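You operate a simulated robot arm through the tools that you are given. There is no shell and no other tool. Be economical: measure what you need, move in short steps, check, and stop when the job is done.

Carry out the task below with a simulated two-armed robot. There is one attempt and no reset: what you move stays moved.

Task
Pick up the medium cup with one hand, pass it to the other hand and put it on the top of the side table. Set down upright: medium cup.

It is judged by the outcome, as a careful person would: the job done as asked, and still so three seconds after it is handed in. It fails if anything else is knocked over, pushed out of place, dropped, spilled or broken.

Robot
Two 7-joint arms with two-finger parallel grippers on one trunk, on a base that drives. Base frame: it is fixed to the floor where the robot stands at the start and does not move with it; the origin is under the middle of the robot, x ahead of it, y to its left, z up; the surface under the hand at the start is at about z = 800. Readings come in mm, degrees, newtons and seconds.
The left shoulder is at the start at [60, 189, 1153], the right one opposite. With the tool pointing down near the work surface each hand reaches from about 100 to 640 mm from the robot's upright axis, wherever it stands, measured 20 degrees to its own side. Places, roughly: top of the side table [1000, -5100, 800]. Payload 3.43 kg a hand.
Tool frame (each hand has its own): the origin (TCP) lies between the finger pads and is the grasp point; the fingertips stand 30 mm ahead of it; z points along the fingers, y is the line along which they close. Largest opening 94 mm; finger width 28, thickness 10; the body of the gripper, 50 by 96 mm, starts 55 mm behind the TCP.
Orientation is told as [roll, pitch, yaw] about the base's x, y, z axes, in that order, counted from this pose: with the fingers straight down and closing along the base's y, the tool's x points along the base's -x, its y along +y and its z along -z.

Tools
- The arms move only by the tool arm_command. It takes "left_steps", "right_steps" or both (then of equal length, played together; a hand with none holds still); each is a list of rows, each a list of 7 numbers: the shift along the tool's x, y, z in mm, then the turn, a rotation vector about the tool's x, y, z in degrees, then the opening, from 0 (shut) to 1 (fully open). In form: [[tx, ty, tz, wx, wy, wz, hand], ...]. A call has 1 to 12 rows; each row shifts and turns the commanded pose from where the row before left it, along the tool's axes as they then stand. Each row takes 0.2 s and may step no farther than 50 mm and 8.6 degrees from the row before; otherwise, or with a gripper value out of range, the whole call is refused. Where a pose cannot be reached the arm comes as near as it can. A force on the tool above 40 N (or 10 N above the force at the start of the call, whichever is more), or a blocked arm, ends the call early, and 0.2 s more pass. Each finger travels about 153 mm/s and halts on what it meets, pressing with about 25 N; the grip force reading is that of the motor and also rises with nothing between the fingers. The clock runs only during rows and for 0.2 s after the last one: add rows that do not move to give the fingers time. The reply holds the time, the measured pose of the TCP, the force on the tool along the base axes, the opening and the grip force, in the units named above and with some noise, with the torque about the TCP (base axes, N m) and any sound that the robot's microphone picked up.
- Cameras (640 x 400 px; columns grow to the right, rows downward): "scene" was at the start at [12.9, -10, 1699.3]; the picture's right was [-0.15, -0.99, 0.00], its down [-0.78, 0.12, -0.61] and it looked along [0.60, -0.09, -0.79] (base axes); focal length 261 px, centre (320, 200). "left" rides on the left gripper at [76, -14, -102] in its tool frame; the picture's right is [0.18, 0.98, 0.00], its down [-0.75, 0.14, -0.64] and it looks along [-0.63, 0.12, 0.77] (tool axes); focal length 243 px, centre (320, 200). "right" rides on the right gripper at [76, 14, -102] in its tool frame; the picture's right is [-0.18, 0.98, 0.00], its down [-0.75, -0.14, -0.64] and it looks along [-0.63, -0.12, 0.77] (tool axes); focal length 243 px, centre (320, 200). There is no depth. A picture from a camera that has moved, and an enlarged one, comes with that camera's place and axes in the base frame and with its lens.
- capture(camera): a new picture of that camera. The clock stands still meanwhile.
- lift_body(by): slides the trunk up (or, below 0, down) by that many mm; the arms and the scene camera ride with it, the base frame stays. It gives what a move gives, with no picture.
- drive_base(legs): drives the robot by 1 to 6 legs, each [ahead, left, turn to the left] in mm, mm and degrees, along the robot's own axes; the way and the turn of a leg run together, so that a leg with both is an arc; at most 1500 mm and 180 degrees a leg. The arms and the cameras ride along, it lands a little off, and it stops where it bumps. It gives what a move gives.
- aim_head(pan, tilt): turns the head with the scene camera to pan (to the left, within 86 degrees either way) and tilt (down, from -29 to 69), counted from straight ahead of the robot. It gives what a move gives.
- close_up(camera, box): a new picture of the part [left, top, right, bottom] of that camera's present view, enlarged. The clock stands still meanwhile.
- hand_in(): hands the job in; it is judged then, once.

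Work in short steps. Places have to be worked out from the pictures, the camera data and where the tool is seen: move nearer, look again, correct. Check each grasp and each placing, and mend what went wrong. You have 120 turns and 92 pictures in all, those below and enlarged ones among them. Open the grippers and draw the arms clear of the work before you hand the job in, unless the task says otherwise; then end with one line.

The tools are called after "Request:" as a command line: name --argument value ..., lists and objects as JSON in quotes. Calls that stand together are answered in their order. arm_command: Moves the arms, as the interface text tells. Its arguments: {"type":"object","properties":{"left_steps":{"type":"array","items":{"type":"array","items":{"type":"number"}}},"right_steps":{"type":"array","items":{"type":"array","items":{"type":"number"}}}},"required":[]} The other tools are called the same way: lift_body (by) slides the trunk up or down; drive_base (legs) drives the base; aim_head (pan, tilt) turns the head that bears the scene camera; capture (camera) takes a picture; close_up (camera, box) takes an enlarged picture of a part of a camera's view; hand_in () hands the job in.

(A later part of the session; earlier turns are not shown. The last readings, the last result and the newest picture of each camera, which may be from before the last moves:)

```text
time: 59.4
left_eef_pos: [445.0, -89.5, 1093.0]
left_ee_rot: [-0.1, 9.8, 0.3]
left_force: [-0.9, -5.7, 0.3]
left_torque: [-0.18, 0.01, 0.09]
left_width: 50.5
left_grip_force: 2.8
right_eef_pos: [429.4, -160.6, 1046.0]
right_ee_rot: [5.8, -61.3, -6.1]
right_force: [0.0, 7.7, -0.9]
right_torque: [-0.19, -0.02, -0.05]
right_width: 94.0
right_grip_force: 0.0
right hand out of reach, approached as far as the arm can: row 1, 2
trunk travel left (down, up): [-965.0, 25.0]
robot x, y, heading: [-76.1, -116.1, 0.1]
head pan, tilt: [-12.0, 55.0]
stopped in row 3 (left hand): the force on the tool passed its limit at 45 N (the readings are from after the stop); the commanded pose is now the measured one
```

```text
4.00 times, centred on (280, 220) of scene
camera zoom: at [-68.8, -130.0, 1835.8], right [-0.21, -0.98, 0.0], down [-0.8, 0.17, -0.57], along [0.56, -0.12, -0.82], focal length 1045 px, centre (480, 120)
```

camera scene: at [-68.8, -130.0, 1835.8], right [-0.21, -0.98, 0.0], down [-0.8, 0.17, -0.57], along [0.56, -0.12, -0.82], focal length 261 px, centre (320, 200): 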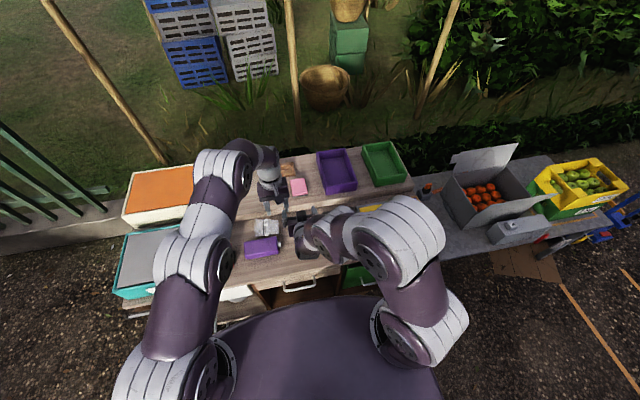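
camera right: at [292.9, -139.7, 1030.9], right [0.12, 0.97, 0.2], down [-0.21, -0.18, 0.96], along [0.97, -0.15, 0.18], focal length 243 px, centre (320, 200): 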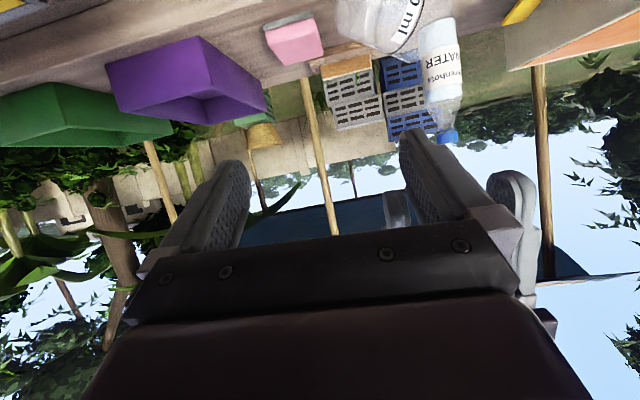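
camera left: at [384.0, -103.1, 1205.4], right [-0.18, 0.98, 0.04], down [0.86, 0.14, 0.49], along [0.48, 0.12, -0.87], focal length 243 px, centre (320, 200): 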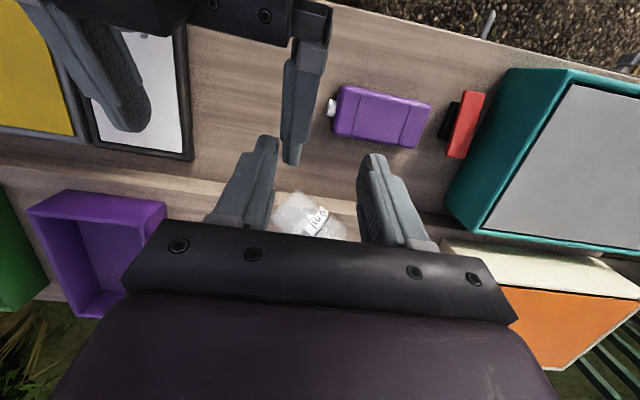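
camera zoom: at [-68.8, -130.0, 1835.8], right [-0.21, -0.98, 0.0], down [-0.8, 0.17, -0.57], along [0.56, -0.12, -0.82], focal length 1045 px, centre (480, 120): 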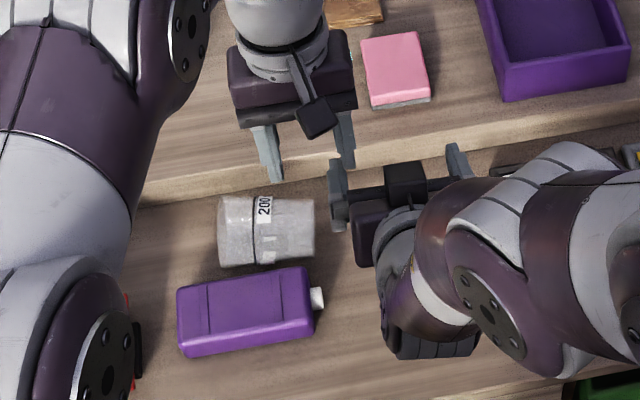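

The cup lies on its side on the lower bench level (rim toward +y), intact with nothing spilled visible. First I part the hands: left away to +y and up, then the right pitched back to vertical.

Request:
arm_command --left_steps '[[0, 20, 0, 0, 0, 0, 0.5], [0, 40, 0, 0, 0, 0, 0.6], [0, 45, 0, 0, 0, 0, 0.8], [0, 45, 0, 0, -5, 0, 1], [0, 0, 0, 0, -5, 0, 1]]'

Request:
arm_command --right_steps '[[0, 0, 0, 0, 7, 0, 1], [0, 0, 0, 0, 7, 0, 1], [0, 0, 0, 0, 7, 0, 1], [0, 0, 0, 0, 7, 0, 1], [0, 0, 0, 0, 7, 0, 1], [0, 0, 0, 0, 7, 0, 1], [0, 0, 0, 0, 7, 0, 1], [0, 0, 0, 0, 7, 0, 1]]'

```text
time: 59.9
left_eef_pos: [444.6, -65.2, 1096.5]
left_ee_rot: [-0.8, 9.5, 0.4]
left_force: [-4.6, -30.3, 4.8]
left_torque: [-1.0, 0.44, 0.38]
left_width: 73.0
left_grip_force: 15.1
right_eef_pos: [430.8, -152.9, 1049.2]
right_ee_rot: [5.7, -61.6, -5.1]
right_force: [4.4, 30.5, -5.8]
right_torque: [-0.94, -0.13, -0.33]
right_width: 94.1
right_grip_force: 0.1
trunk travel left (down, up): [-965.0, 25.0]
robot x, y, heading: [-80.7, -114.8, -0.2]
head pan, tilt: [-12.0, 55.0]
stopped in row 2 (left hand): the force on the tool passed its limit at 52 N (the readings are from after the stop); the commanded pose is now the measured one
```

```text
time: 60.5
left_eef_pos: [447.2, -67.2, 1097.0]
left_ee_rot: [-0.9, 9.2, 0.4]
left_force: [-3.3, -24.0, 4.1]
left_torque: [-0.77, 0.27, 0.35]
left_width: 69.7
left_grip_force: 11.7
right_eef_pos: [430.2, -153.4, 1048.5]
right_ee_rot: [4.1, -47.7, -2.8]
right_force: [2.5, 24.1, -4.3]
right_torque: [-0.77, -0.07, -0.16]
right_width: 94.1
right_grip_force: 0.4
trunk travel left (down, up): [-965.0, 25.0]
robot x, y, heading: [-79.8, -117.7, 0.1]
head pan, tilt: [-12.0, 55.0]
stopped in row 3 (right hand): the force on the tool passed its limit at 42 N (the readings are from after the stop); the commanded pose is now the measured one
```

The right's finger is hooked inside the left's fingers. I move the left 15 mm back toward -y to unload it, then lift it straight out.

Request:
arm_command --left_steps '[[0, -8, 0, 0, 0, 0, 0.8], [0, -8, 0, 0, 0, 0, 0.8], [0, 0, 0, 0, 0, 0, 0.8]]'

Request:
arm_command --left_steps '[[4, 0, -15, 0, 0, 0, 0.8], [4, 0, -15, 0, 0, 0, 0.8], [4, 0, -15, 0, 0, 0, 0.8], [4, 0, -15, 0, 0, 0, 0.8], [4, 0, -15, 0, 0, 0, 0.8]]'

Request:
capture --camera "scene"

```text
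time: 61.3
left_eef_pos: [446.8, -82.0, 1095.5]
left_ee_rot: [-0.7, 9.3, 0.5]
left_force: [0.8, -1.0, 0.1]
left_torque: [0.02, 0.01, -0.02]
left_width: 75.1
left_grip_force: 0.0
right_eef_pos: [429.5, -156.4, 1046.8]
right_ee_rot: [4.0, -47.6, -3.0]
right_force: [1.0, -0.3, -0.3]
right_torque: [-0.06, 0.0, -0.02]
right_width: 93.9
right_grip_force: 0.0
trunk travel left (down, up): [-965.0, 25.0]
robot x, y, heading: [-80.0, -116.2, 0.1]
head pan, tilt: [-12.0, 55.0]
```

```text
time: 62.5
left_eef_pos: [432.2, -80.7, 1170.4]
left_ee_rot: [-0.8, 9.3, 0.3]
left_force: [-0.2, 0.1, -0.2]
left_torque: [-0.01, -0.03, -0.02]
left_width: 75.3
left_grip_force: 0.1
left hand out of reach, approached as far as the arm can: row 5
right_eef_pos: [427.7, -155.9, 1046.6]
right_ee_rot: [3.9, -47.7, -3.2]
right_force: [1.3, 0.6, 0.4]
right_torque: [-0.01, 0.02, -0.01]
right_width: 93.6
right_grip_force: 0.0
trunk travel left (down, up): [-965.0, 25.0]
robot x, y, heading: [-79.8, -114.1, 0.2]
head pan, tilt: [-12.0, 55.0]
```

```text
26 pictures are left
camera scene: at [-70.1, -129.2, 1835.8], right [-0.21, -0.98, 0.0], down [-0.8, 0.17, -0.57], along [0.56, -0.12, -0.82], focal length 261 px, centre (320, 200)
```

scene: 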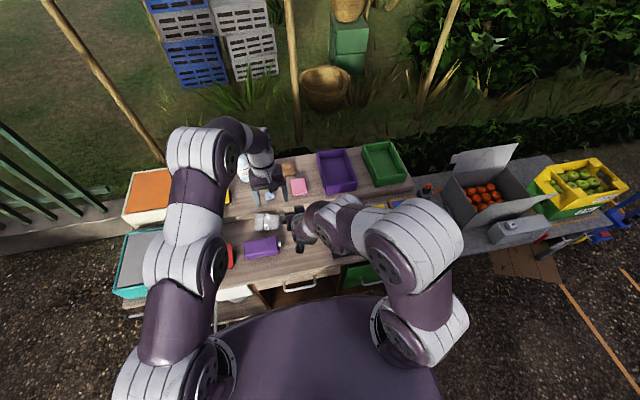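

The hands are free of each other. I move the left off to +y and bring the right back to vertical and out to -y.

Request:
arm_command --left_steps '[[5, 40, 0, 0, 0, 0, 1], [5, 40, 0, 0, -4, 0, 1], [5, 40, 0, 0, -5, 0, 1], [0, 40, 0, 0, 0, 0, 1], [0, 0, 0, 0, 0, 0, 1], [0, 0, 0, 0, 0, 0, 1], [0, 0, 0, 0, 0, 0, 1], [0, 0, 0, 0, 0, 0, 1], [0, 0, 0, 0, 0, 0, 1]]' --right_steps '[[0, -10, -10, 0, 7, 0, 1], [0, -20, -10, 0, 7, 0, 1], [0, -20, -10, 0, 7, 0, 1], [0, -20, 0, 0, 7, 0, 1], [0, -20, 0, 0, 7, 0, 1], [0, -20, 0, 0, 7, 0, 1], [20, -20, 0, 0, 5.5, 0, 1], [30, -20, 0, 0, 0, 0, 1], [30, 0, 0, 0, 0, 0, 1]]'

Request:
close_up --camera "scene" --box '[220, 160, 340, 270]'

```text
time: 64.5
left_eef_pos: [414.1, 81.7, 1171.2]
left_ee_rot: [-0.8, 0.1, 0.5]
left_force: [0.1, 0.5, 0.1]
left_torque: [0.0, -0.05, -0.02]
left_width: 93.7
left_grip_force: 0.0
right_eef_pos: [326.5, -279.4, 1051.5]
right_ee_rot: [3.9, -6.4, -0.4]
right_force: [-0.6, 0.1, 0.4]
right_torque: [0.03, -0.04, -0.02]
right_width: 93.8
right_grip_force: 0.1
right hand out of reach, approached as far as the arm can: row 5, 6
trunk travel left (down, up): [-965.0, 25.0]
robot x, y, heading: [-79.1, -117.3, 0.1]
head pan, tilt: [-12.0, 55.0]
```

```text
3.64 times, centred on (280, 215) of scene
camera zoom: at [-73.2, -128.8, 1835.9], right [-0.21, -0.98, 0.0], down [-0.8, 0.17, -0.58], along [0.56, -0.12, -0.82], focal length 950 px, centre (466, 146)
```

zoom: 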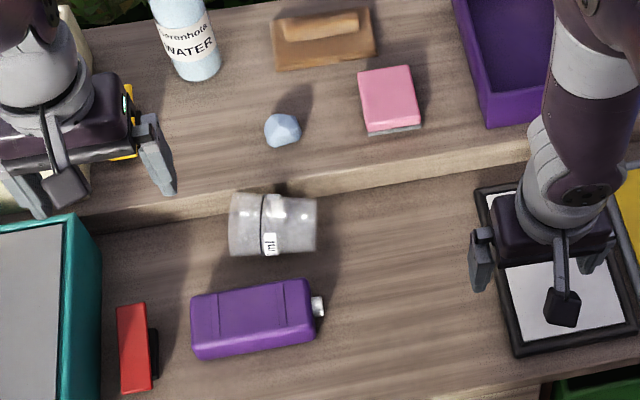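

The cup lies at base ≈[538,-72], rim ≈[553,28], touching the step. Plan: right hand turned to yaw +84 grips near its base, lifts, turns back to yaw 0, then pitches forward so the cup stands upright, and hands it to the left from above. I reposition the base first.

Request:
drive_base --legs '[[0, 205, 0], [95, 0, 0]]'

Request:
arm_command --right_steps '[[-20, 0, 0, -3.9, 6.4, -8, 1], [-20, 0, 0, 0, 0, -8, 1], [-20, 0, 0, 0, 0, -8, 1], [0, 0, 0, 0, 0, -8, 1], [0, 0, 0, 0, 0, -8, 1], [0, 0, 0, 0, 0, -8, 1], [0, 0, 0, 0, 0, -8, 1], [0, 0, 0, 0, 0, -8, 1], [0, 0, 0, 0, 0, -8, 1], [0, 0, 0, 0, 0, -8, 1], [0, 0, 0, 0, 0, -4, 1]]'

Request:
capture --camera "scene"

```text
time: 66.9
left_eef_pos: [509.5, 284.1, 1171.6]
left_ee_rot: [-0.9, 0.0, 0.6]
left_force: [0.2, -0.6, -0.1]
left_torque: [0.0, 0.0, -0.01]
left_width: 93.9
left_grip_force: 0.0
right_eef_pos: [420.9, -76.1, 1050.2]
right_ee_rot: [3.9, -6.4, -0.2]
right_force: [-1.3, 0.6, 0.6]
right_torque: [-0.02, 0.01, -0.03]
right_width: 94.0
right_grip_force: 0.0
trunk travel left (down, up): [-965.0, 25.0]
robot x, y, heading: [17.3, 85.9, 0.4]
head pan, tilt: [-12.0, 55.0]
```

```text
refused: row 1 steps farther than a row can; nothing moved
```

```text
24 pictures are left
camera scene: at [21.6, 75.0, 1835.9], right [-0.21, -0.98, 0.0], down [-0.8, 0.17, -0.58], along [0.56, -0.12, -0.82], focal length 261 px, centre (320, 200)
```

scene: 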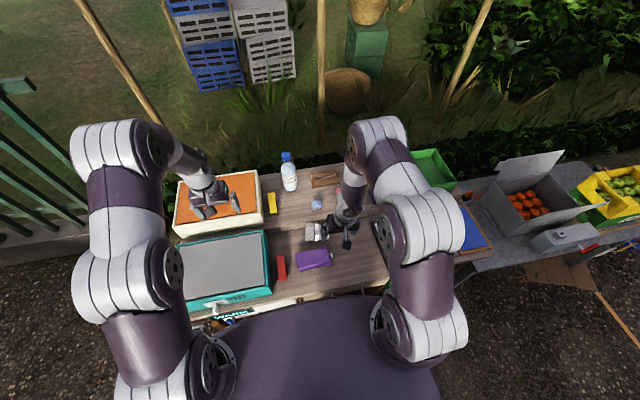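

The base is placed. I redo the right-hand turn (levelling first, then yaw +84), and pull the left hand back from the box below it.

Request:
arm_command --right_steps '[[0, 0, 0, 3.9, 6.4, 0, 1], [0, 0, 0, 0, 0, -8, 1], [0, 0, 0, 0, 0, -8, 1], [0, 0, 0, 0, 0, -8, 1], [0, 0, 0, 0, 0, -8, 1], [0, 0, 0, 0, 0, -8, 1], [0, 0, 0, 0, 0, -8, 1], [0, 0, 0, 0, 0, -8, 1], [0, 0, 0, 0, 0, -8, 1], [0, 0, 0, 0, 0, -8, 1], [0, 0, 0, 0, 0, -8, 1], [0, 0, 0, 0, 0, -4, 1]]' --left_steps '[[35, 0, 0, 0, 0, 0, 1], [35, 0, 0, 0, 0, 0, 1], [35, 0, 0, 0, 0, 0, 1], [0, 0, 0, 0, 0, 0, 1], [0, 0, 0, 0, 0, 0, 1], [0, 0, 0, 0, 0, 0, 1], [0, 0, 0, 0, 0, 0, 1], [0, 0, 0, 0, 0, 0, 1], [0, 0, 0, 0, 0, 0, 1], [0, 0, 0, 0, 0, 0, 1], [0, 0, 0, 0, 0, 0, 1], [0, 0, 0, 0, 0, 0, 1]]'

Request:
lift_body --by -110

Request:
capture --camera "right"

```text
time: 69.5
left_eef_pos: [407.7, 282.4, 1171.2]
left_ee_rot: [-0.7, 0.3, 0.4]
left_force: [0.1, 0.5, 0.2]
left_torque: [0.0, -0.02, -0.02]
left_width: 94.0
left_grip_force: 0.2
right_eef_pos: [415.8, -77.9, 1046.0]
right_ee_rot: [-0.9, -0.5, 81.5]
right_force: [0.3, -0.8, 0.3]
right_torque: [0.02, 0.0, -0.02]
right_width: 94.0
right_grip_force: 0.0
right hand out of reach, approached as far as the arm can: row 1, 2
trunk travel left (down, up): [-965.0, 25.0]
robot x, y, heading: [14.6, 88.0, 0.3]
head pan, tilt: [-12.0, 55.0]
```

```text
time: 70.9
left_eef_pos: [407.3, 282.3, 1061.9]
left_ee_rot: [-0.7, 0.2, 0.5]
left_force: [-0.4, 0.0, 0.3]
left_torque: [-0.01, -0.04, 0.0]
left_width: 94.0
left_grip_force: 0.1
right_eef_pos: [415.4, -78.9, 935.3]
right_ee_rot: [-0.9, -0.5, 81.3]
right_force: [-0.4, -0.3, -0.3]
right_torque: [-0.01, 0.02, 0.01]
right_width: 94.3
right_grip_force: 0.0
trunk travel left (down, up): [-855.0, 135.0]
robot x, y, heading: [18.8, 88.6, 0.0]
head pan, tilt: [-12.0, 55.0]
```

```text
23 pictures are left
camera right: at [388.4, -151.0, 1036.8], right [-0.94, 0.33, -0.01], down [0.24, 0.72, 0.65], along [0.23, 0.61, -0.76], focal length 243 px, centre (320, 200)
```

right: 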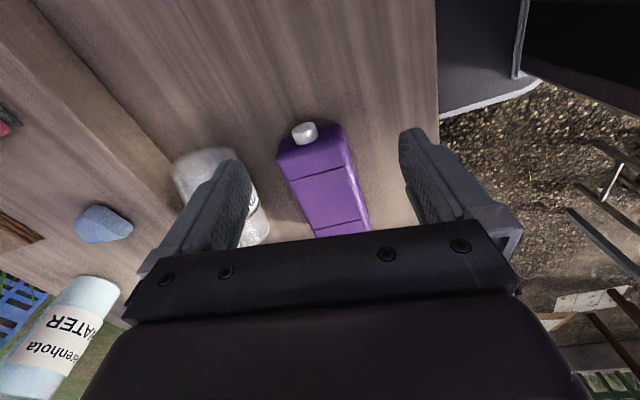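

Yaw 81 matches the cup's lie. I move the right hand at this height to above the cup's base end and look.

Request:
arm_command --right_steps '[[-16, -39, 0, 0, 0, 0, 0.87], [-16, -39, 0, 0, 0, 0, 0.87], [-17, -39, 0, 0, 0, 0, 0.87], [0, 0, 0, 0, 0, 0, 0.87]]'

Request:
capture --camera "right"

Request:
close_up --camera "scene" --box '[260, 180, 360, 280]'

```text
time: 71.9
left_eef_pos: [406.3, 282.2, 1062.1]
left_ee_rot: [-0.7, 0.3, 0.5]
left_force: [0.2, -0.2, -0.6]
left_torque: [0.02, -0.01, 0.02]
left_width: 94.1
left_grip_force: 0.0
right_eef_pos: [537.7, -46.2, 935.9]
right_ee_rot: [-0.9, -0.5, 81.3]
right_force: [0.7, 0.3, 0.9]
right_torque: [0.01, -0.04, 0.0]
right_width: 81.9
right_grip_force: 0.0
right hand out of reach, approached as far as the arm can: row 1
trunk travel left (down, up): [-855.0, 135.0]
robot x, y, heading: [16.7, 89.0, 0.1]
head pan, tilt: [-12.0, 55.0]
```

```text
22 pictures are left
camera right: at [512.6, -118.7, 1037.4], right [-0.94, 0.33, -0.01], down [0.24, 0.72, 0.65], along [0.22, 0.61, -0.76], focal length 243 px, centre (320, 200)
```

right: 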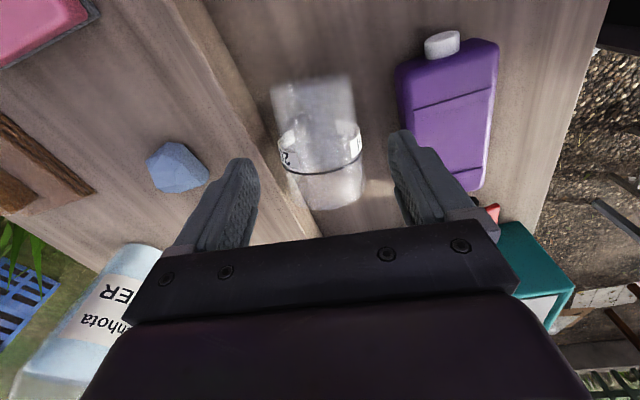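

```text
4.00 times, centred on (310, 230) of scene
camera zoom: at [25.8, 73.9, 1725.8], right [-0.21, -0.98, 0.0], down [-0.8, 0.17, -0.57], along [0.56, -0.12, -0.82], focal length 1045 px, centre (360, 80)
```

zoom: 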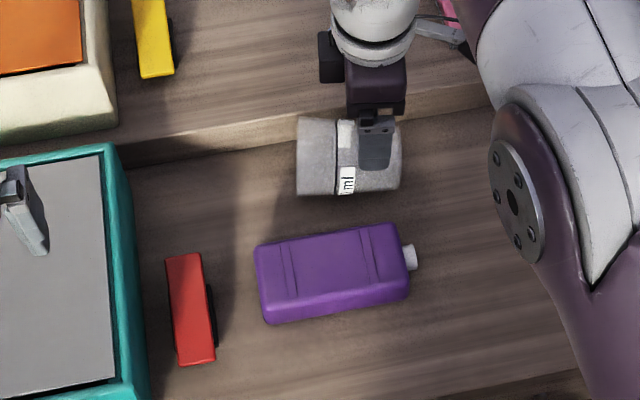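

The scene and right camera agree (base ≈[539,-76], rim ≈[553,25]); the fingers straddle it with ~3 mm on the step side. I descend slowly.

Request:
arm_command --right_steps '[[0, 0, 25, 0, 0, 0, 0.87], [0, 0, 25, 0, 0, 0, 0.87], [0, 0, 12, 0, 0, 0, 0.87], [0, 0, 0, 0, 0, 0, 0.87]]'

Request:
close_up --camera "right" --box '[180, 40, 460, 240]'

```text
time: 72.9
left_eef_pos: [408.0, 282.1, 1060.2]
left_ee_rot: [-0.8, 0.3, 0.5]
left_force: [0.3, 0.6, -0.1]
left_torque: [0.02, 0.0, 0.01]
left_width: 93.8
left_grip_force: 0.2
right_eef_pos: [539.6, -45.0, 874.3]
right_ee_rot: [-1.0, -0.5, 81.3]
right_force: [0.0, -0.5, 0.6]
right_torque: [0.01, 0.01, -0.02]
right_width: 81.6
right_grip_force: 0.0
trunk travel left (down, up): [-855.0, 135.0]
robot x, y, heading: [13.3, 89.5, 0.3]
head pan, tilt: [-12.0, 55.0]
```

```text
2.00 times, centred on (320, 140) of right
camera zoom: at [513.7, -118.7, 975.7], right [-0.94, 0.33, -0.01], down [0.24, 0.72, 0.65], along [0.23, 0.61, -0.76], focal length 485 px, centre (320, 320)
```

zoom: 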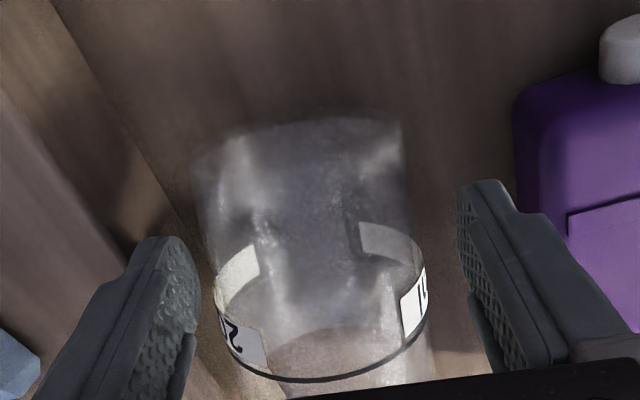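

The cup is between the fingers, step side tight but open. I continue down 35 mm in small steps, slightly narrower.

Request:
arm_command --right_steps '[[0, 0, 9, 0, 0, 0, 0.84], [0, 0, 9, 0, 0, 0, 0.84], [0, 0, 9, 0, 0, 0, 0.84], [0, 0, 8, 0, 0, 0, 0.84], [0, 0, 0, 0, 0, 0, 0.84]]'

```text
time: 74.1
left_eef_pos: [407.3, 282.4, 1061.0]
left_ee_rot: [-0.6, 0.4, 0.6]
left_force: [0.4, -0.6, 1.1]
left_torque: [0.01, -0.04, 0.01]
left_width: 93.9
left_grip_force: 0.2
right_eef_pos: [538.4, -45.7, 839.7]
right_ee_rot: [-1.0, -0.5, 81.3]
right_force: [-0.1, 0.0, -0.6]
right_torque: [-0.03, 0.03, -0.05]
right_width: 79.0
right_grip_force: 0.0
trunk travel left (down, up): [-855.0, 135.0]
robot x, y, heading: [15.0, 90.0, 0.2]
head pan, tilt: [-12.0, 55.0]
```

Reached z≈840 with no contact force. I close the right hand gradually on the cup.

Request:
arm_command --right_steps '[[0, 0, 0, 0, 0, 0, 0.78], [0, 0, 0, 0, 0, 0, 0.74], [0, 0, 0, 0, 0, 0, 0.7], [0, 0, 0, 0, 0, 0, 0.66], [0, 0, 0, 0, 0, 0, 0.6], [0, 0, 0, 0, 0, 0, 0.45], [0, 0, 0, 0, 0, 0, 0.4]]'

Request:
arm_command --right_steps '[[0, 0, -10, 0, 0, 0, 0.4], [0, 0, -15, 0, 0, 0, 0.4], [0, 0, -15, 0, 0, 0, 0.4], [0, 0, -15, 0, 0, 0, 0.4], [0, 0, 0, 0, 0, 0, 0.4]]'

Request:
capture --camera "right"

Request:
close_up --camera "scene" --box '[260, 180, 360, 280]'

```text
time: 75.7
left_eef_pos: [407.0, 282.5, 1061.2]
left_ee_rot: [-0.7, 0.2, 0.6]
left_force: [-0.6, 0.3, 0.0]
left_torque: [0.01, -0.01, 0.0]
left_width: 93.8
left_grip_force: 0.2
right_eef_pos: [538.7, -45.5, 840.3]
right_ee_rot: [-0.9, -0.4, 81.4]
right_force: [-0.1, -0.2, 0.1]
right_torque: [-0.05, -0.03, 0.03]
right_width: 71.8
right_grip_force: 24.7
trunk travel left (down, up): [-855.0, 135.0]
robot x, y, heading: [14.1, 86.6, 0.1]
head pan, tilt: [-12.0, 55.0]
```

```text
time: 76.9
left_eef_pos: [407.5, 282.9, 1060.6]
left_ee_rot: [-0.7, 0.3, 0.5]
left_force: [0.0, 1.1, -0.2]
left_torque: [-0.04, 0.01, -0.01]
left_width: 93.9
left_grip_force: 0.0
right_eef_pos: [537.2, -46.6, 896.1]
right_ee_rot: [-0.8, -0.4, 81.3]
right_force: [1.0, -0.5, -0.5]
right_torque: [-0.02, -0.02, 0.02]
right_width: 72.0
right_grip_force: 25.1
trunk travel left (down, up): [-855.0, 135.0]
robot x, y, heading: [19.8, 89.4, 0.0]
head pan, tilt: [-12.0, 55.0]
```

```text
19 pictures are left
camera right: at [512.2, -120.0, 997.5], right [-0.94, 0.33, -0.01], down [0.24, 0.72, 0.65], along [0.23, 0.61, -0.76], focal length 243 px, centre (320, 200)
```

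right: 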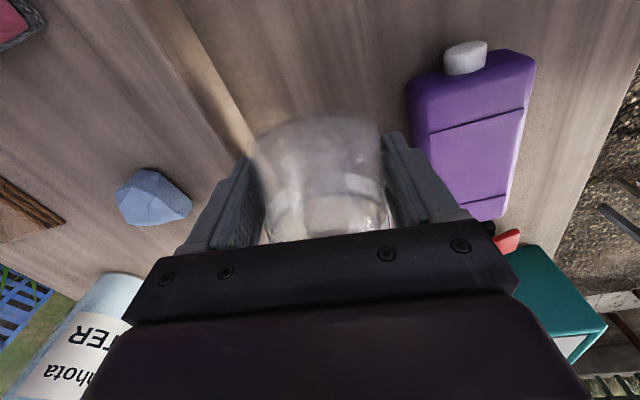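

```text
4.00 times, centred on (310, 230) of scene
camera zoom: at [26.5, 74.2, 1725.8], right [-0.21, -0.98, 0.0], down [-0.8, 0.17, -0.57], along [0.56, -0.12, -0.82], focal length 1045 px, centre (360, 80)
```

zoom: 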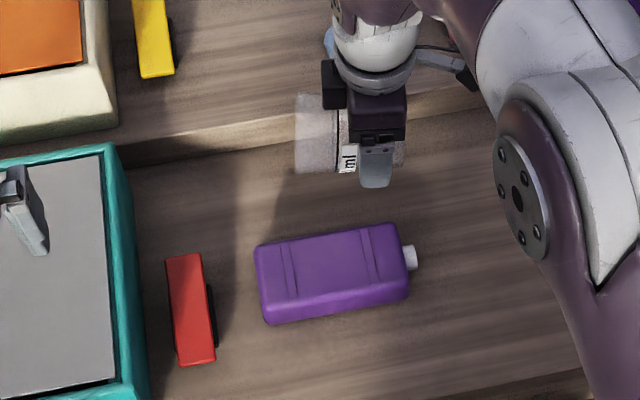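

The cup is lifted firmly (width 72, 25 N) and nothing else moved. I raise it further and turn the hand back to yaw 0, so the rim points forward.

Request:
arm_command --right_steps '[[0, 0, -25, 0, 0, 0, 0.4], [0, 0, -25, 0, 0, 8.1, 0.4], [0, 0, -25, 0, 0, 8.1, 0.4], [0, 0, -10, 0, 0, 8.1, 0.4], [0, 0, 0, 0, 0, 8.1, 0.4], [0, 0, 0, 0, 0, 8.1, 0.4], [0, 0, 0, 0, 0, 8.1, 0.4], [0, 0, 0, 0, 0, 8.1, 0.4], [0, 0, 0, 0, 0, 8.1, 0.4], [0, 0, 0, 0, 0, 8.1, 0.4], [0, 0, 0, 0, 0, 8.1, 0.4]]'

Request:
arm_command --right_steps '[[0, 0, 0, 0, -6, 0, 0.4], [0, 0, 0, 0, -6, 0, 0.4], [0, 0, 0, 0, -6, 0, 0.4], [0, 0, 0, 0, -6, 0, 0.4], [0, 0, 0, 0, -6, 0, 0.4], [0, 0, 0, 0, -6, 0, 0.4], [0, 0, 0, 0, -6, 0, 0.4], [0, 0, 0, 0, -6, 0, 0.4], [0, 0, 0, 0, -6, 0, 0.4]]'

Request:
capture --camera "scene"

```text
time: 79.3
left_eef_pos: [407.3, 282.9, 1061.7]
left_ee_rot: [-0.7, 0.3, 0.5]
left_force: [0.0, -0.6, 0.4]
left_torque: [-0.01, -0.01, -0.01]
left_width: 94.1
left_grip_force: 0.1
right_eef_pos: [536.3, -45.6, 982.2]
right_ee_rot: [0.2, -1.0, 0.1]
right_force: [-0.2, -0.2, -1.0]
right_torque: [0.02, 0.01, 0.03]
right_width: 72.0
right_grip_force: 24.7
trunk travel left (down, up): [-855.0, 135.0]
robot x, y, heading: [15.5, 89.3, -0.1]
head pan, tilt: [-12.0, 55.0]
```

```text
time: 81.3
left_eef_pos: [408.2, 283.6, 1061.8]
left_ee_rot: [-0.7, 0.3, 0.4]
left_force: [-0.1, -0.3, 0.5]
left_torque: [-0.04, 0.0, -0.01]
left_width: 94.0
left_grip_force: 0.2
right_eef_pos: [534.8, -57.9, 979.2]
right_ee_rot: [-3.0, -35.3, 0.2]
right_force: [-0.3, -0.4, -0.1]
right_torque: [-0.01, 0.01, -0.01]
right_width: 71.6
right_grip_force: 25.4
right hand out of reach, approached as far as the arm can: row 6, 7, 8, 9
trunk travel left (down, up): [-855.0, 135.0]
robot x, y, heading: [18.7, 86.1, 0.0]
head pan, tilt: [-12.0, 55.0]
```

```text
17 pictures are left
camera scene: at [26.6, 74.2, 1725.8], right [-0.21, -0.98, 0.0], down [-0.8, 0.17, -0.57], along [0.56, -0.12, -0.82], focal length 261 px, centre (320, 200)
```

scene: 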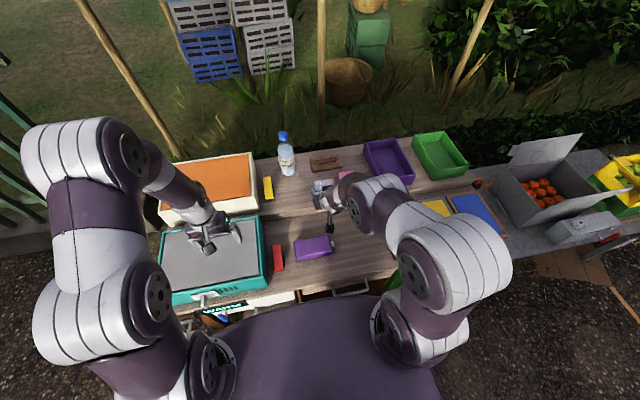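

Pitch stalls at -35 there; earlier it reached -58 with the hand lower and more central. I raise the trunk and move the hand down/central before pitching more.

Request:
lift_body --by 105

Request:
arm_command --right_steps '[[20, 16, 16, 0, 0, 0, 0.4], [20, 16, 16, 0, 0, 0, 0.4], [20, 16, 16, 0, 0, 0, 0.4], [20, 16, 16, 0, 0, 0, 0.4], [0, 0, 0, 0, -6, 0, 0.4], [0, 0, 0, 0, -6, 0, 0.4], [0, 0, 0, 0, -6, 0, 0.4], [0, 0, 0, 0, -6, 0, 0.4]]'

```text
time: 82.7
left_eef_pos: [407.4, 282.2, 1166.6]
left_ee_rot: [-0.7, 0.3, 0.5]
left_force: [-0.5, 0.1, -0.2]
left_torque: [-0.02, 0.0, -0.03]
left_width: 94.1
left_grip_force: 0.1
right_eef_pos: [534.7, -58.5, 1082.9]
right_ee_rot: [-3.0, -35.4, 0.3]
right_force: [0.2, 0.3, 0.3]
right_torque: [0.01, 0.01, 0.02]
right_width: 71.7
right_grip_force: 24.8
trunk travel left (down, up): [-960.0, 30.0]
robot x, y, heading: [17.5, 86.6, -0.0]
head pan, tilt: [-12.0, 55.0]
```

```text
time: 84.5
left_eef_pos: [406.9, 282.5, 1166.0]
left_ee_rot: [-0.7, 0.3, 0.5]
left_force: [-0.3, 0.6, -0.1]
left_torque: [-0.02, -0.01, -0.04]
left_width: 94.1
left_grip_force: 0.0
right_eef_pos: [507.2, 3.0, 982.5]
right_ee_rot: [-4.7, -59.4, 2.6]
right_force: [0.8, 0.5, -0.3]
right_torque: [0.0, 0.01, -0.01]
right_width: 71.7
right_grip_force: 24.8
trunk travel left (down, up): [-960.0, 30.0]
robot x, y, heading: [10.7, 91.2, 0.0]
head pan, tilt: [-12.0, 55.0]
```

Pitch is now -59 with no limit reported. I continue pitching toward -83.

Request:
arm_command --right_steps '[[0, 0, 0, 0, -6, 0, 0.4], [0, 0, 0, 0, -6, 0, 0.4], [0, 0, 0, 0, -6, 0, 0.4], [0, 0, 0, 0, -6, 0, 0.4], [0, 0, 0, 0, 0, 0, 0.4]]'

Request:
close_up --camera "scene" --box '[250, 160, 410, 280]'

```text
time: 85.7
left_eef_pos: [407.5, 282.1, 1165.8]
left_ee_rot: [-0.8, 0.2, 0.5]
left_force: [-0.6, 0.0, -0.4]
left_torque: [0.0, -0.02, 0.03]
left_width: 94.0
left_grip_force: 0.0
right_eef_pos: [535.2, 9.1, 982.1]
right_ee_rot: [-6.8, -71.1, 5.1]
right_force: [-0.2, 0.2, -0.5]
right_torque: [0.02, 0.03, 0.01]
right_width: 71.6
right_grip_force: 24.9
right hand out of reach, approached as far as the arm can: row 2, 3, 4
trunk travel left (down, up): [-960.0, 30.0]
robot x, y, heading: [16.9, 89.6, -0.0]
head pan, tilt: [-12.0, 55.0]
```

```text
3.33 times, centred on (330, 220) of scene
camera zoom: at [26.9, 74.2, 1830.8], right [-0.21, -0.98, 0.0], down [-0.8, 0.17, -0.57], along [0.56, -0.12, -0.82], focal length 871 px, centre (287, 133)
```

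zoom: 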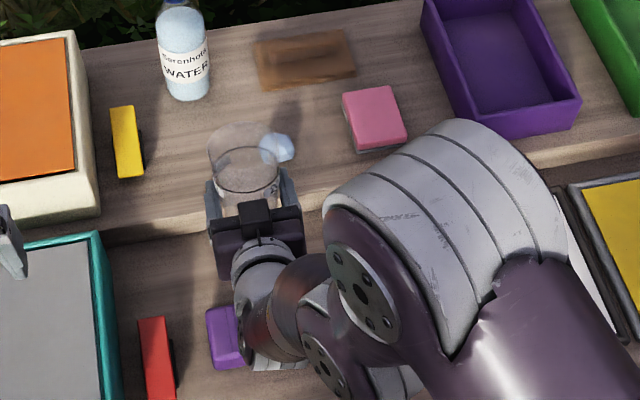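

The cup now stands nearly upright (about 19° forward lean), held in its lower third with the rim well free. I shift it 80 mm to +y so the left arm can reach the rim.

Request:
arm_command --right_steps '[[0, 16, 0, 0, 0, 0, 0.4], [0, 16, 0, 0, 0, 0, 0.4], [0, 16, 0, 0, 0, 0, 0.4], [0, 16, 0, 0, 0, 0, 0.4], [0, 16, 0, 0, 0, 0, 0.4], [0, 0, 0, 0, 0, 0, 0.4]]'

Request:
arm_command --left_steps '[[-35, -20, 0, 0, 0, 0, 1], [-35, -30, 0, 0, 0, 0, 1], [-20, -35, 0, 0, 0, 0, 1], [0, -40, 0, 0, 0, 0, 1], [0, 0, 0, 0, 0, 0, 1]]'

Request:
capture --camera "left"

```text
time: 86.6
left_eef_pos: [407.0, 282.9, 1164.9]
left_ee_rot: [-0.7, 0.3, 0.5]
left_force: [1.0, 0.9, 1.3]
left_torque: [0.0, 0.01, 0.01]
left_width: 94.1
left_grip_force: 0.1
right_eef_pos: [490.9, 27.7, 941.9]
right_ee_rot: [-16.7, -62.3, 12.6]
right_force: [0.1, -0.8, -0.1]
right_torque: [0.01, 0.02, 0.01]
right_width: 71.8
right_grip_force: 25.1
trunk travel left (down, up): [-960.0, 30.0]
robot x, y, heading: [16.8, 86.0, 0.2]
head pan, tilt: [-12.0, 55.0]
stopped in row 4 (right hand): the arm was blocked; the commanded pose is now the measured one
```

```text
time: 87.8
left_eef_pos: [497.7, 159.9, 1168.2]
left_ee_rot: [-0.7, 0.3, 0.6]
left_force: [-0.4, -0.1, 0.2]
left_torque: [-0.03, -0.05, -0.02]
left_width: 94.1
left_grip_force: 0.0
right_eef_pos: [491.6, 29.6, 941.1]
right_ee_rot: [-16.6, -62.2, 12.8]
right_force: [3.6, -1.7, -0.6]
right_torque: [0.02, 0.0, 0.07]
right_width: 71.5
right_grip_force: 25.1
trunk travel left (down, up): [-960.0, 30.0]
robot x, y, heading: [14.4, 83.2, 0.2]
head pan, tilt: [-12.0, 55.0]
```

```text
15 pictures are left
camera left: at [421.9, 145.0, 1270.7], right [-0.19, 0.98, -0.01], down [0.76, 0.16, 0.64], along [0.63, 0.11, -0.77], focal length 243 px, centre (320, 200)
```

left: 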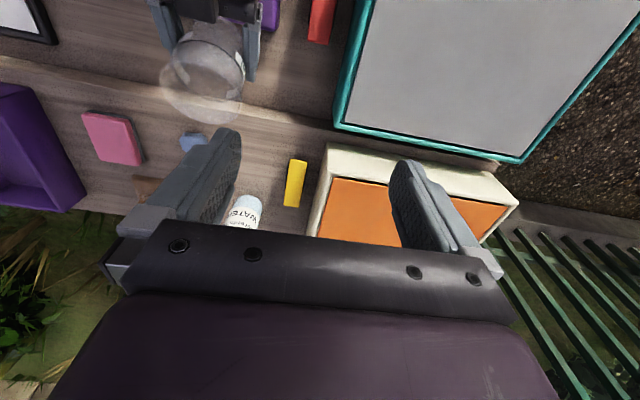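

The right arm hit a limit and skewed slightly, but the cup is still held, rim centre ≈[518,35,1000], leaning ~28° forward. I bring the left hand over it at z≈1080.

Request:
arm_command --left_steps '[[0, 0, 40, 0, 0, 0, 1], [0, -40, 20, 0, 0, 0, 1], [-6, -42, 15, 0, 0, 0, 1], [-10, -43, 13, 0, 0, 0, 1], [0, 0, 0, 0, 0, 0, 1]]'

Request:
capture --camera "left"

```text
time: 89.0
left_eef_pos: [514.1, 33.5, 1080.8]
left_ee_rot: [-0.9, 0.4, 0.5]
left_force: [0.0, -0.5, 0.1]
left_torque: [-0.06, -0.08, -0.02]
left_width: 94.1
left_grip_force: 0.1
right_eef_pos: [491.0, 28.8, 941.1]
right_ee_rot: [-16.6, -62.3, 12.8]
right_force: [3.2, -2.3, -1.4]
right_torque: [0.04, 0.08, 0.03]
right_width: 71.7
right_grip_force: 25.4
trunk travel left (down, up): [-960.0, 30.0]
robot x, y, heading: [17.2, 87.6, 0.3]
head pan, tilt: [-12.0, 55.0]
```

```text
14 pictures are left
camera left: at [438.1, 19.1, 1183.9], right [-0.19, 0.98, -0.01], down [0.76, 0.16, 0.64], along [0.63, 0.11, -0.77], focal length 243 px, centre (320, 200)
```

left: 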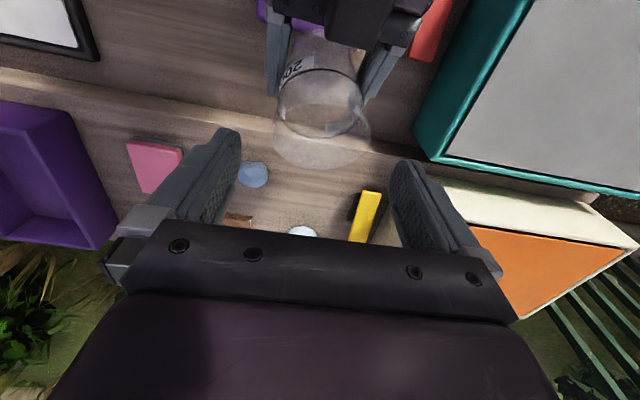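

The rim centre computes to [515,33,994], directly beneath the left TCP. I descend 83 mm so the fingers straddle it with ~25 mm overlap.

Request:
arm_command --left_steps '[[0, 0, 28, 0, 0, 0, 1], [0, 0, 28, 0, 0, 0, 1], [0, 0, 14, 0, 0, 0, 1], [0, 0, 12, 0, 0, 0, 1], [0, 0, 0, 0, 0, 0, 1]]'

Request:
capture --camera "left"

```text
time: 90.2
left_eef_pos: [515.1, 32.1, 998.0]
left_ee_rot: [-0.7, 0.3, 0.5]
left_force: [-1.3, -0.4, 0.1]
left_torque: [0.01, -0.01, 0.06]
left_width: 93.9
left_grip_force: 0.1
right_eef_pos: [490.9, 30.0, 941.5]
right_ee_rot: [-16.6, -62.4, 12.8]
right_force: [1.0, -0.3, -0.1]
right_torque: [0.02, 0.1, -0.01]
right_width: 71.6
right_grip_force: 25.0
trunk travel left (down, up): [-960.0, 30.0]
robot x, y, heading: [17.5, 87.1, 0.2]
head pan, tilt: [-12.0, 55.0]
```

```text
13 pictures are left
camera left: at [439.7, 18.4, 1101.0], right [-0.19, 0.98, -0.01], down [0.76, 0.16, 0.64], along [0.63, 0.11, -0.77], focal length 243 px, centre (320, 200)
```

left: 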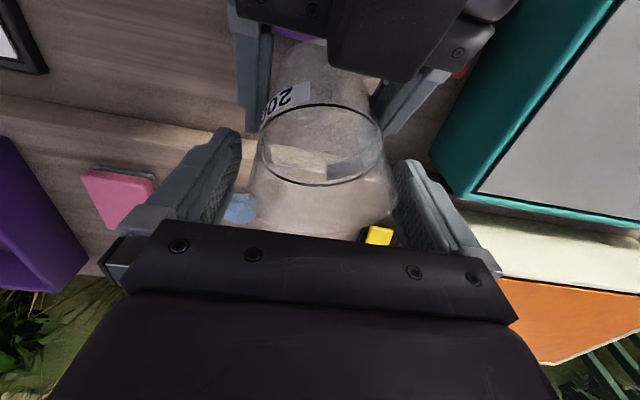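

The rim sits centred between the left fingers at TCP depth. I close the left hand gradually.

Request:
arm_command --left_steps '[[0, 0, 0, 0, 0, 0, 0.93], [0, 0, 0, 0, 0, 0, 0.88], [0, 0, 0, 0, 0, 0, 0.84], [0, 0, 0, 0, 0, 0, 0.8], [0, 0, 0, 0, 0, 0, 0.76], [0, 0, 0, 0, 0, 0, 0.7], [0, 0, 0, 0, 0, 0, 0.6], [0, 0, 0, 0, 0, 0, 0.5], [0, 0, 0, 0, 0, 0, 0.5]]'

```text
time: 92.2
left_eef_pos: [514.9, 33.0, 998.4]
left_ee_rot: [-0.7, 0.2, 0.5]
left_force: [-3.4, 11.7, 3.5]
left_torque: [0.33, -0.31, -0.13]
left_width: 81.5
left_grip_force: 24.8
right_eef_pos: [491.4, 26.0, 940.2]
right_ee_rot: [-16.6, -62.2, 12.7]
right_force: [6.0, -12.6, -3.5]
right_torque: [0.36, 0.75, -0.18]
right_width: 72.0
right_grip_force: 24.4
trunk travel left (down, up): [-960.0, 30.0]
robot x, y, heading: [17.9, 85.6, 0.1]
head pan, tilt: [-12.0, 55.0]
```

Left holds the rim (81.5 mm, 25 N). I open the right hand gently.

Request:
arm_command --right_steps '[[0, 0, 0, 0, 0, 0, 0.78], [0, 0, 0, 0, 0, 0, 0.83], [0, 0, 0, 0, 0, 0, 0.9], [0, 0, 0, 0, 0, 0, 1], [0, 0, 0, 0, 0, 0, 1]]'

Request:
capture --camera "left"

```text
time: 93.4
left_eef_pos: [515.7, 31.6, 997.4]
left_ee_rot: [-0.8, 0.3, 0.5]
left_force: [0.2, -0.5, -0.7]
left_torque: [-0.03, 0.0, -0.01]
left_width: 81.7
left_grip_force: 24.9
right_eef_pos: [491.0, 28.2, 941.3]
right_ee_rot: [-16.6, -62.3, 12.8]
right_force: [-0.5, 0.6, -0.2]
right_torque: [0.01, 0.02, -0.01]
right_width: 93.9
right_grip_force: 0.0
trunk travel left (down, up): [-960.0, 30.0]
robot x, y, heading: [13.4, 89.5, 0.3]
head pan, tilt: [-12.0, 55.0]
```

```text
12 pictures are left
camera left: at [439.7, 18.3, 1101.1], right [-0.19, 0.98, -0.01], down [0.76, 0.16, 0.64], along [0.63, 0.11, -0.77], focal length 243 px, centre (320, 200)
```

left: 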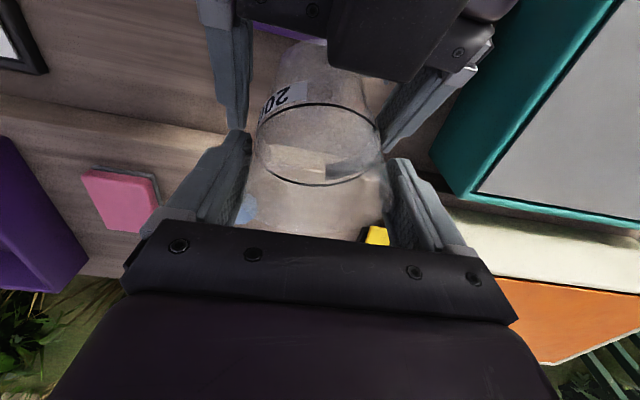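

The left holds it steadily. I back the right hand out along its finger axis in small steps.

Request:
arm_command --right_steps '[[0, 0, -8, 0, 0, 0, 1], [0, 0, -8, 0, 0, 0, 1], [0, 0, -8, 0, 0, 0, 1], [0, 0, -8, 0, 0, 0, 1]]'

```text
time: 94.1
left_eef_pos: [518.1, 31.3, 1002.7]
left_ee_rot: [-0.8, 0.1, 0.4]
left_force: [-2.1, 1.7, 15.0]
left_torque: [-0.68, 0.24, -0.21]
left_width: 81.2
left_grip_force: 25.2
right_eef_pos: [489.2, 32.7, 961.8]
right_ee_rot: [-13.8, -63.1, 9.3]
right_force: [2.8, -1.9, -15.2]
right_torque: [0.79, 0.28, 0.12]
right_width: 93.9
right_grip_force: 0.1
trunk travel left (down, up): [-960.0, 30.0]
robot x, y, heading: [14.4, 89.1, -0.1]
head pan, tilt: [-12.0, 55.0]
stopped in row 3 (left hand): the force on the tool passed its limit at 66 N (the readings are from after the stop); the commanded pose is now the measured one
```

The right moved up rather than back and touched the left fingertips. Instead I move the left: up 8 mm, then pitching forward, which uprights the cup and swings its base forward out of the right gripper.

Request:
arm_command --left_steps '[[0, 0, -5, 0, 0, 0, 0.5], [0, 0, -5, 0, 0, 0, 0.5], [-5, 0, 0, 0, -6, 0, 0.5], [-5, 0, 0, 0, -6, 0, 0.5], [0, 0, 0, 0, 0, 0, 0.5]]'

Request:
capture --camera "left"

```text
time: 95.3
left_eef_pos: [527.6, 31.5, 1011.8]
left_ee_rot: [-0.7, -11.7, 0.6]
left_force: [-0.8, -0.3, -0.2]
left_torque: [-0.04, 0.01, 0.0]
left_width: 81.4
left_grip_force: 24.9
right_eef_pos: [493.3, 34.4, 964.7]
right_ee_rot: [-13.7, -63.6, 9.3]
right_force: [-0.6, 0.4, -0.3]
right_torque: [0.02, -0.03, 0.02]
right_width: 93.9
right_grip_force: 0.1
trunk travel left (down, up): [-960.0, 30.0]
robot x, y, heading: [16.5, 88.1, -0.1]
head pan, tilt: [-12.0, 55.0]
```

```text
11 pictures are left
camera left: at [431.7, 18.0, 1096.3], right [-0.19, 0.98, -0.05], down [0.61, 0.15, 0.78], along [0.77, 0.12, -0.62], focal length 243 px, centre (320, 200)
```

left: 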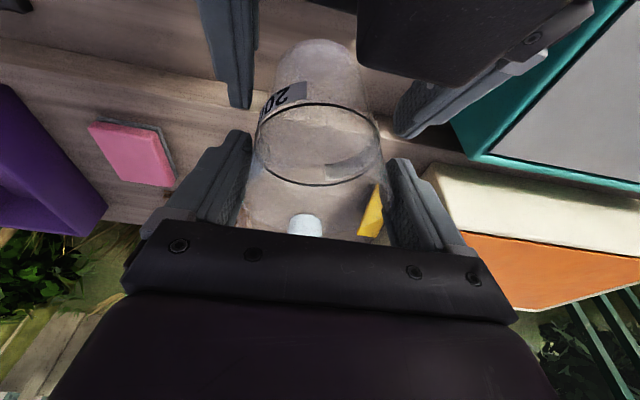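

Force-free, and the base is swinging out forward. I continue to pitch to about -28 and move forward and up.

Request:
arm_command --left_steps '[[-8, 0, 0, 0, -6, 0, 0.5], [-8, 0, 0, 0, -6, 0, 0.5], [-8, 0, 0, 0, -4, 0, 0.5], [-9, 0, 2, 0, 0, 0, 0.5], [-10, 0, -5, 0, 0, 0, 0.5], [-10, 0, -9, 0, 0, 0, 0.5], [-10, 0, -15, 0, 0, 0, 0.5], [-10, 0, -15, 0, 0, 0, 0.5]]'

Request:
capture --camera "scene"

```text
time: 97.1
left_eef_pos: [574.2, 32.6, 1080.7]
left_ee_rot: [-0.8, -27.8, 0.8]
left_force: [0.1, -0.8, -0.4]
left_torque: [0.01, 0.0, 0.02]
left_width: 81.5
left_grip_force: 25.3
right_eef_pos: [493.9, 36.6, 965.3]
right_ee_rot: [-13.4, -63.9, 8.8]
right_force: [0.1, 0.2, -0.5]
right_torque: [-0.02, -0.01, 0.0]
right_width: 94.0
right_grip_force: 0.2
trunk travel left (down, up): [-960.0, 30.0]
robot x, y, heading: [12.5, 89.3, -0.0]
head pan, tilt: [-12.0, 55.0]
```

```text
10 pictures are left
camera scene: at [25.8, 74.3, 1830.8], right [-0.21, -0.98, 0.0], down [-0.8, 0.17, -0.57], along [0.56, -0.12, -0.82], focal length 261 px, centre (320, 200)
```

scene: 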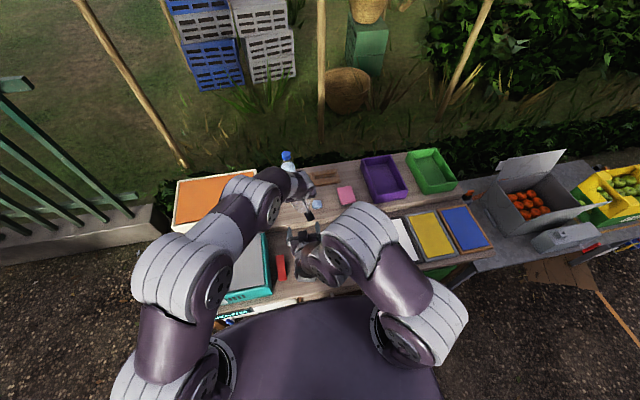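

The left hand carries the cup upright, clear of the right. I swing the left 130 mm to +y, then straighten the right hand and take it off to -y.

Request:
arm_command --left_steps '[[0, 20, 0, 0, 0, 0, 0.5], [0, 35, 0, 0, 0, 0, 0.5], [0, 35, 0, 0, 0, 0, 0.5], [0, 35, 0, 0, 0, 0, 0.5], [0, 15, 0, 0, 0, 0, 0.5]]'

Request:
arm_command --right_steps '[[0, 0, 0, 0, 7, 0, 1], [0, 0, 0, 0, 7, 0, 1], [0, -15, 0, 0, 7, 0, 1], [0, -15, 0, 0, 7, 0, 1], [0, -20, 0, 0, 7, 0, 1], [0, -30, 0, 0, 7, 0, 1], [0, -30, 0, 0, 7, 0, 1], [0, -30, 0, 0, 7, 0, 1], [0, -30, -20, 0, 7, 0, 1], [20, -30, -20, 0, 0, 0, 1], [30, -30, -20, 0, 0, 0, 1]]'

```text
time: 98.3
left_eef_pos: [574.1, 173.4, 1077.0]
left_ee_rot: [-0.8, -27.8, 0.7]
left_force: [-0.2, -0.4, -0.3]
left_torque: [-0.04, -0.01, -0.01]
left_width: 81.2
left_grip_force: 24.6
right_eef_pos: [496.8, 37.5, 967.2]
right_ee_rot: [-13.1, -64.1, 8.6]
right_force: [0.0, 0.0, 0.0]
right_torque: [-0.01, 0.02, -0.01]
right_width: 94.3
right_grip_force: 0.1
trunk travel left (down, up): [-960.0, 30.0]
robot x, y, heading: [18.3, 89.3, 0.2]
head pan, tilt: [-12.0, 55.0]
```

```text
time: 100.7
left_eef_pos: [573.5, 172.7, 1078.0]
left_ee_rot: [-0.9, -27.8, 0.8]
left_force: [0.6, 0.6, 0.6]
left_torque: [0.01, -0.02, 0.01]
left_width: 81.6
left_grip_force: 25.2
right_eef_pos: [422.0, -187.1, 1044.4]
right_ee_rot: [-6.0, -1.2, -3.0]
right_force: [-0.4, 0.0, 0.2]
right_torque: [0.01, 0.02, 0.01]
right_width: 94.2
right_grip_force: 0.0
trunk travel left (down, up): [-960.0, 30.0]
robot x, y, heading: [14.5, 87.0, 0.0]
head pan, tilt: [-12.0, 55.0]
```

Both hands are free and the cup hangs upright in the left. I retract the left 100 mm, then back the base away from the bench and strafe toward the side table (its edge facing me is near x≈825, y from -4090 to -6390).

Request:
arm_command --left_steps '[[22, 0, -12, 0, 0, 0, 0.5], [22, 0, -12, 0, 0, 0, 0.5], [22, 0, -12, 0, 0, 0, 0.5], [22, 0, -12, 0, 0, 0, 0.5]]'

Request:
drive_base --legs '[[-270, 0, 0], [0, -1050, 0], [0, -1050, 0]]'

Request:
aim_head --pan -60 --tilt 25

Request:
capture --camera "scene"

```text
time: 101.7
left_eef_pos: [471.7, 173.6, 1080.0]
left_ee_rot: [-0.8, -27.7, 0.9]
left_force: [-0.5, -0.4, -0.3]
left_torque: [-0.01, -0.03, 0.04]
left_width: 81.4
left_grip_force: 24.9
right_eef_pos: [425.4, -187.0, 1045.0]
right_ee_rot: [-6.1, -1.3, -3.1]
right_force: [0.4, 0.3, 0.6]
right_torque: [0.0, 0.01, -0.02]
right_width: 94.1
right_grip_force: 0.1
trunk travel left (down, up): [-960.0, 30.0]
robot x, y, heading: [15.5, 86.2, -0.2]
head pan, tilt: [-12.0, 55.0]
```

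```text
time: 113.8
left_eef_pos: [222.6, -1953.1, 1081.0]
left_ee_rot: [-0.8, -27.7, 2.0]
left_force: [-0.6, -0.7, -0.2]
left_torque: [0.01, -0.01, 0.01]
left_width: 81.3
left_grip_force: 25.3
right_eef_pos: [183.7, -2314.1, 1044.5]
right_ee_rot: [-6.0, -1.1, -1.8]
right_force: [0.7, 0.0, 0.4]
right_torque: [-0.03, 0.01, 0.03]
right_width: 93.9
right_grip_force: 0.0
trunk travel left (down, up): [-960.0, 30.0]
robot x, y, heading: [-230.9, -2047.4, 1.5]
head pan, tilt: [-12.0, 55.0]
```

```text
time: 114.9
left_eef_pos: [223.3, -1954.8, 1079.5]
left_ee_rot: [-0.7, -27.7, 1.9]
left_force: [-0.7, 0.2, -0.5]
left_torque: [0.0, 0.04, 0.03]
left_width: 81.1
left_grip_force: 24.9
right_eef_pos: [183.3, -2313.9, 1045.1]
right_ee_rot: [-6.1, -1.2, -1.9]
right_force: [-0.3, -0.7, -0.3]
right_torque: [0.0, -0.02, 0.02]
right_width: 94.2
right_grip_force: 0.1
trunk travel left (down, up): [-960.0, 30.0]
robot x, y, heading: [-234.3, -2049.3, 1.4]
head pan, tilt: [-60.0, 25.0]
```

```text
9 pictures are left
camera scene: at [-243.9, -2127.1, 1874.8], right [-0.85, -0.52, 0.0], down [-0.22, 0.36, -0.91], along [0.47, -0.77, -0.42], focal length 261 px, centre (320, 200)
```

scene: 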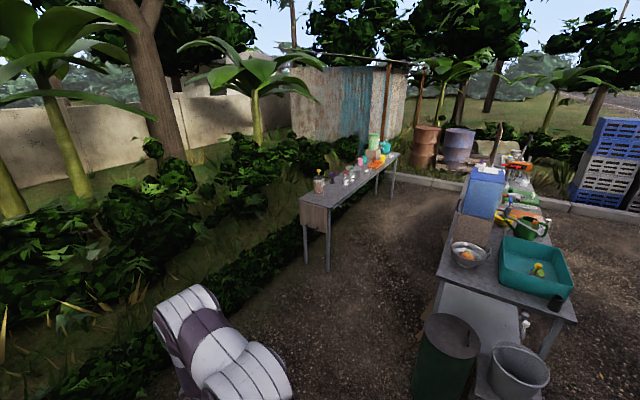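

The way is visible: side table spans x≈815–1165, y≈-4030…-6290; a bin stands near [-400,-3350]. I drive a path between them, ending about [480,-4600] facing the table's long edge.

Request:
drive_base --legs '[[0, -700, 0], [165, 0, -1.4], [494, -400, 0], [0, -1400, 0]]'

Request:
aim_head --pan 0 --tilt 50

Request:
capture --camera "scene"

```text
time: 129.6
left_eef_pos: [906.8, -4472.8, 1079.5]
left_ee_rot: [-0.8, -27.7, 1.4]
left_force: [-0.2, -0.1, -0.2]
left_torque: [-0.01, -0.01, 0.01]
left_width: 81.2
left_grip_force: 24.9
right_eef_pos: [862.4, -4835.6, 1044.3]
right_ee_rot: [-6.1, -1.1, -2.3]
right_force: [1.1, 0.6, 0.2]
right_torque: [-0.01, 0.03, -0.01]
right_width: 93.9
right_grip_force: 0.1
trunk travel left (down, up): [-960.0, 30.0]
robot x, y, heading: [448.4, -4561.8, 0.8]
head pan, tilt: [-60.0, 25.0]
```

```text
time: 130.9
left_eef_pos: [907.0, -4474.5, 1079.2]
left_ee_rot: [-0.8, -27.6, 1.4]
left_force: [0.4, 0.7, -1.4]
left_torque: [0.01, 0.0, -0.02]
left_width: 81.1
left_grip_force: 25.1
right_eef_pos: [862.1, -4834.6, 1045.1]
right_ee_rot: [-6.1, -1.2, -2.4]
right_force: [-0.8, 0.1, 0.0]
right_torque: [0.0, -0.02, 0.0]
right_width: 93.7
right_grip_force: 0.0
trunk travel left (down, up): [-960.0, 30.0]
robot x, y, heading: [451.6, -4565.5, 0.9]
head pan, tilt: [0.0, 50.0]
```

```text
8 pictures are left
camera scene: at [467.2, -4563.2, 1837.4], right [0.01, -1.0, 0.0], down [-0.77, -0.01, -0.64], along [0.64, 0.01, -0.77], focal length 261 px, centre (320, 200)
```

scene: 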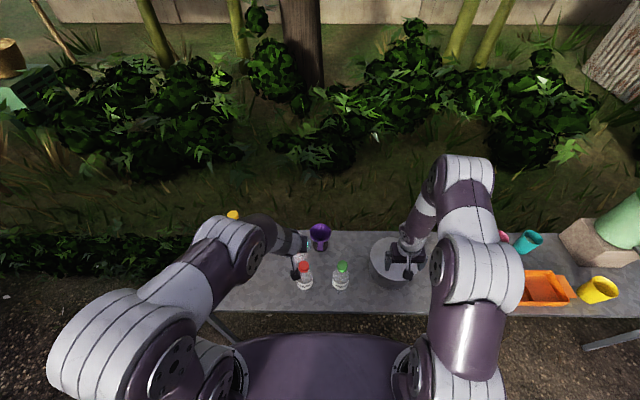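

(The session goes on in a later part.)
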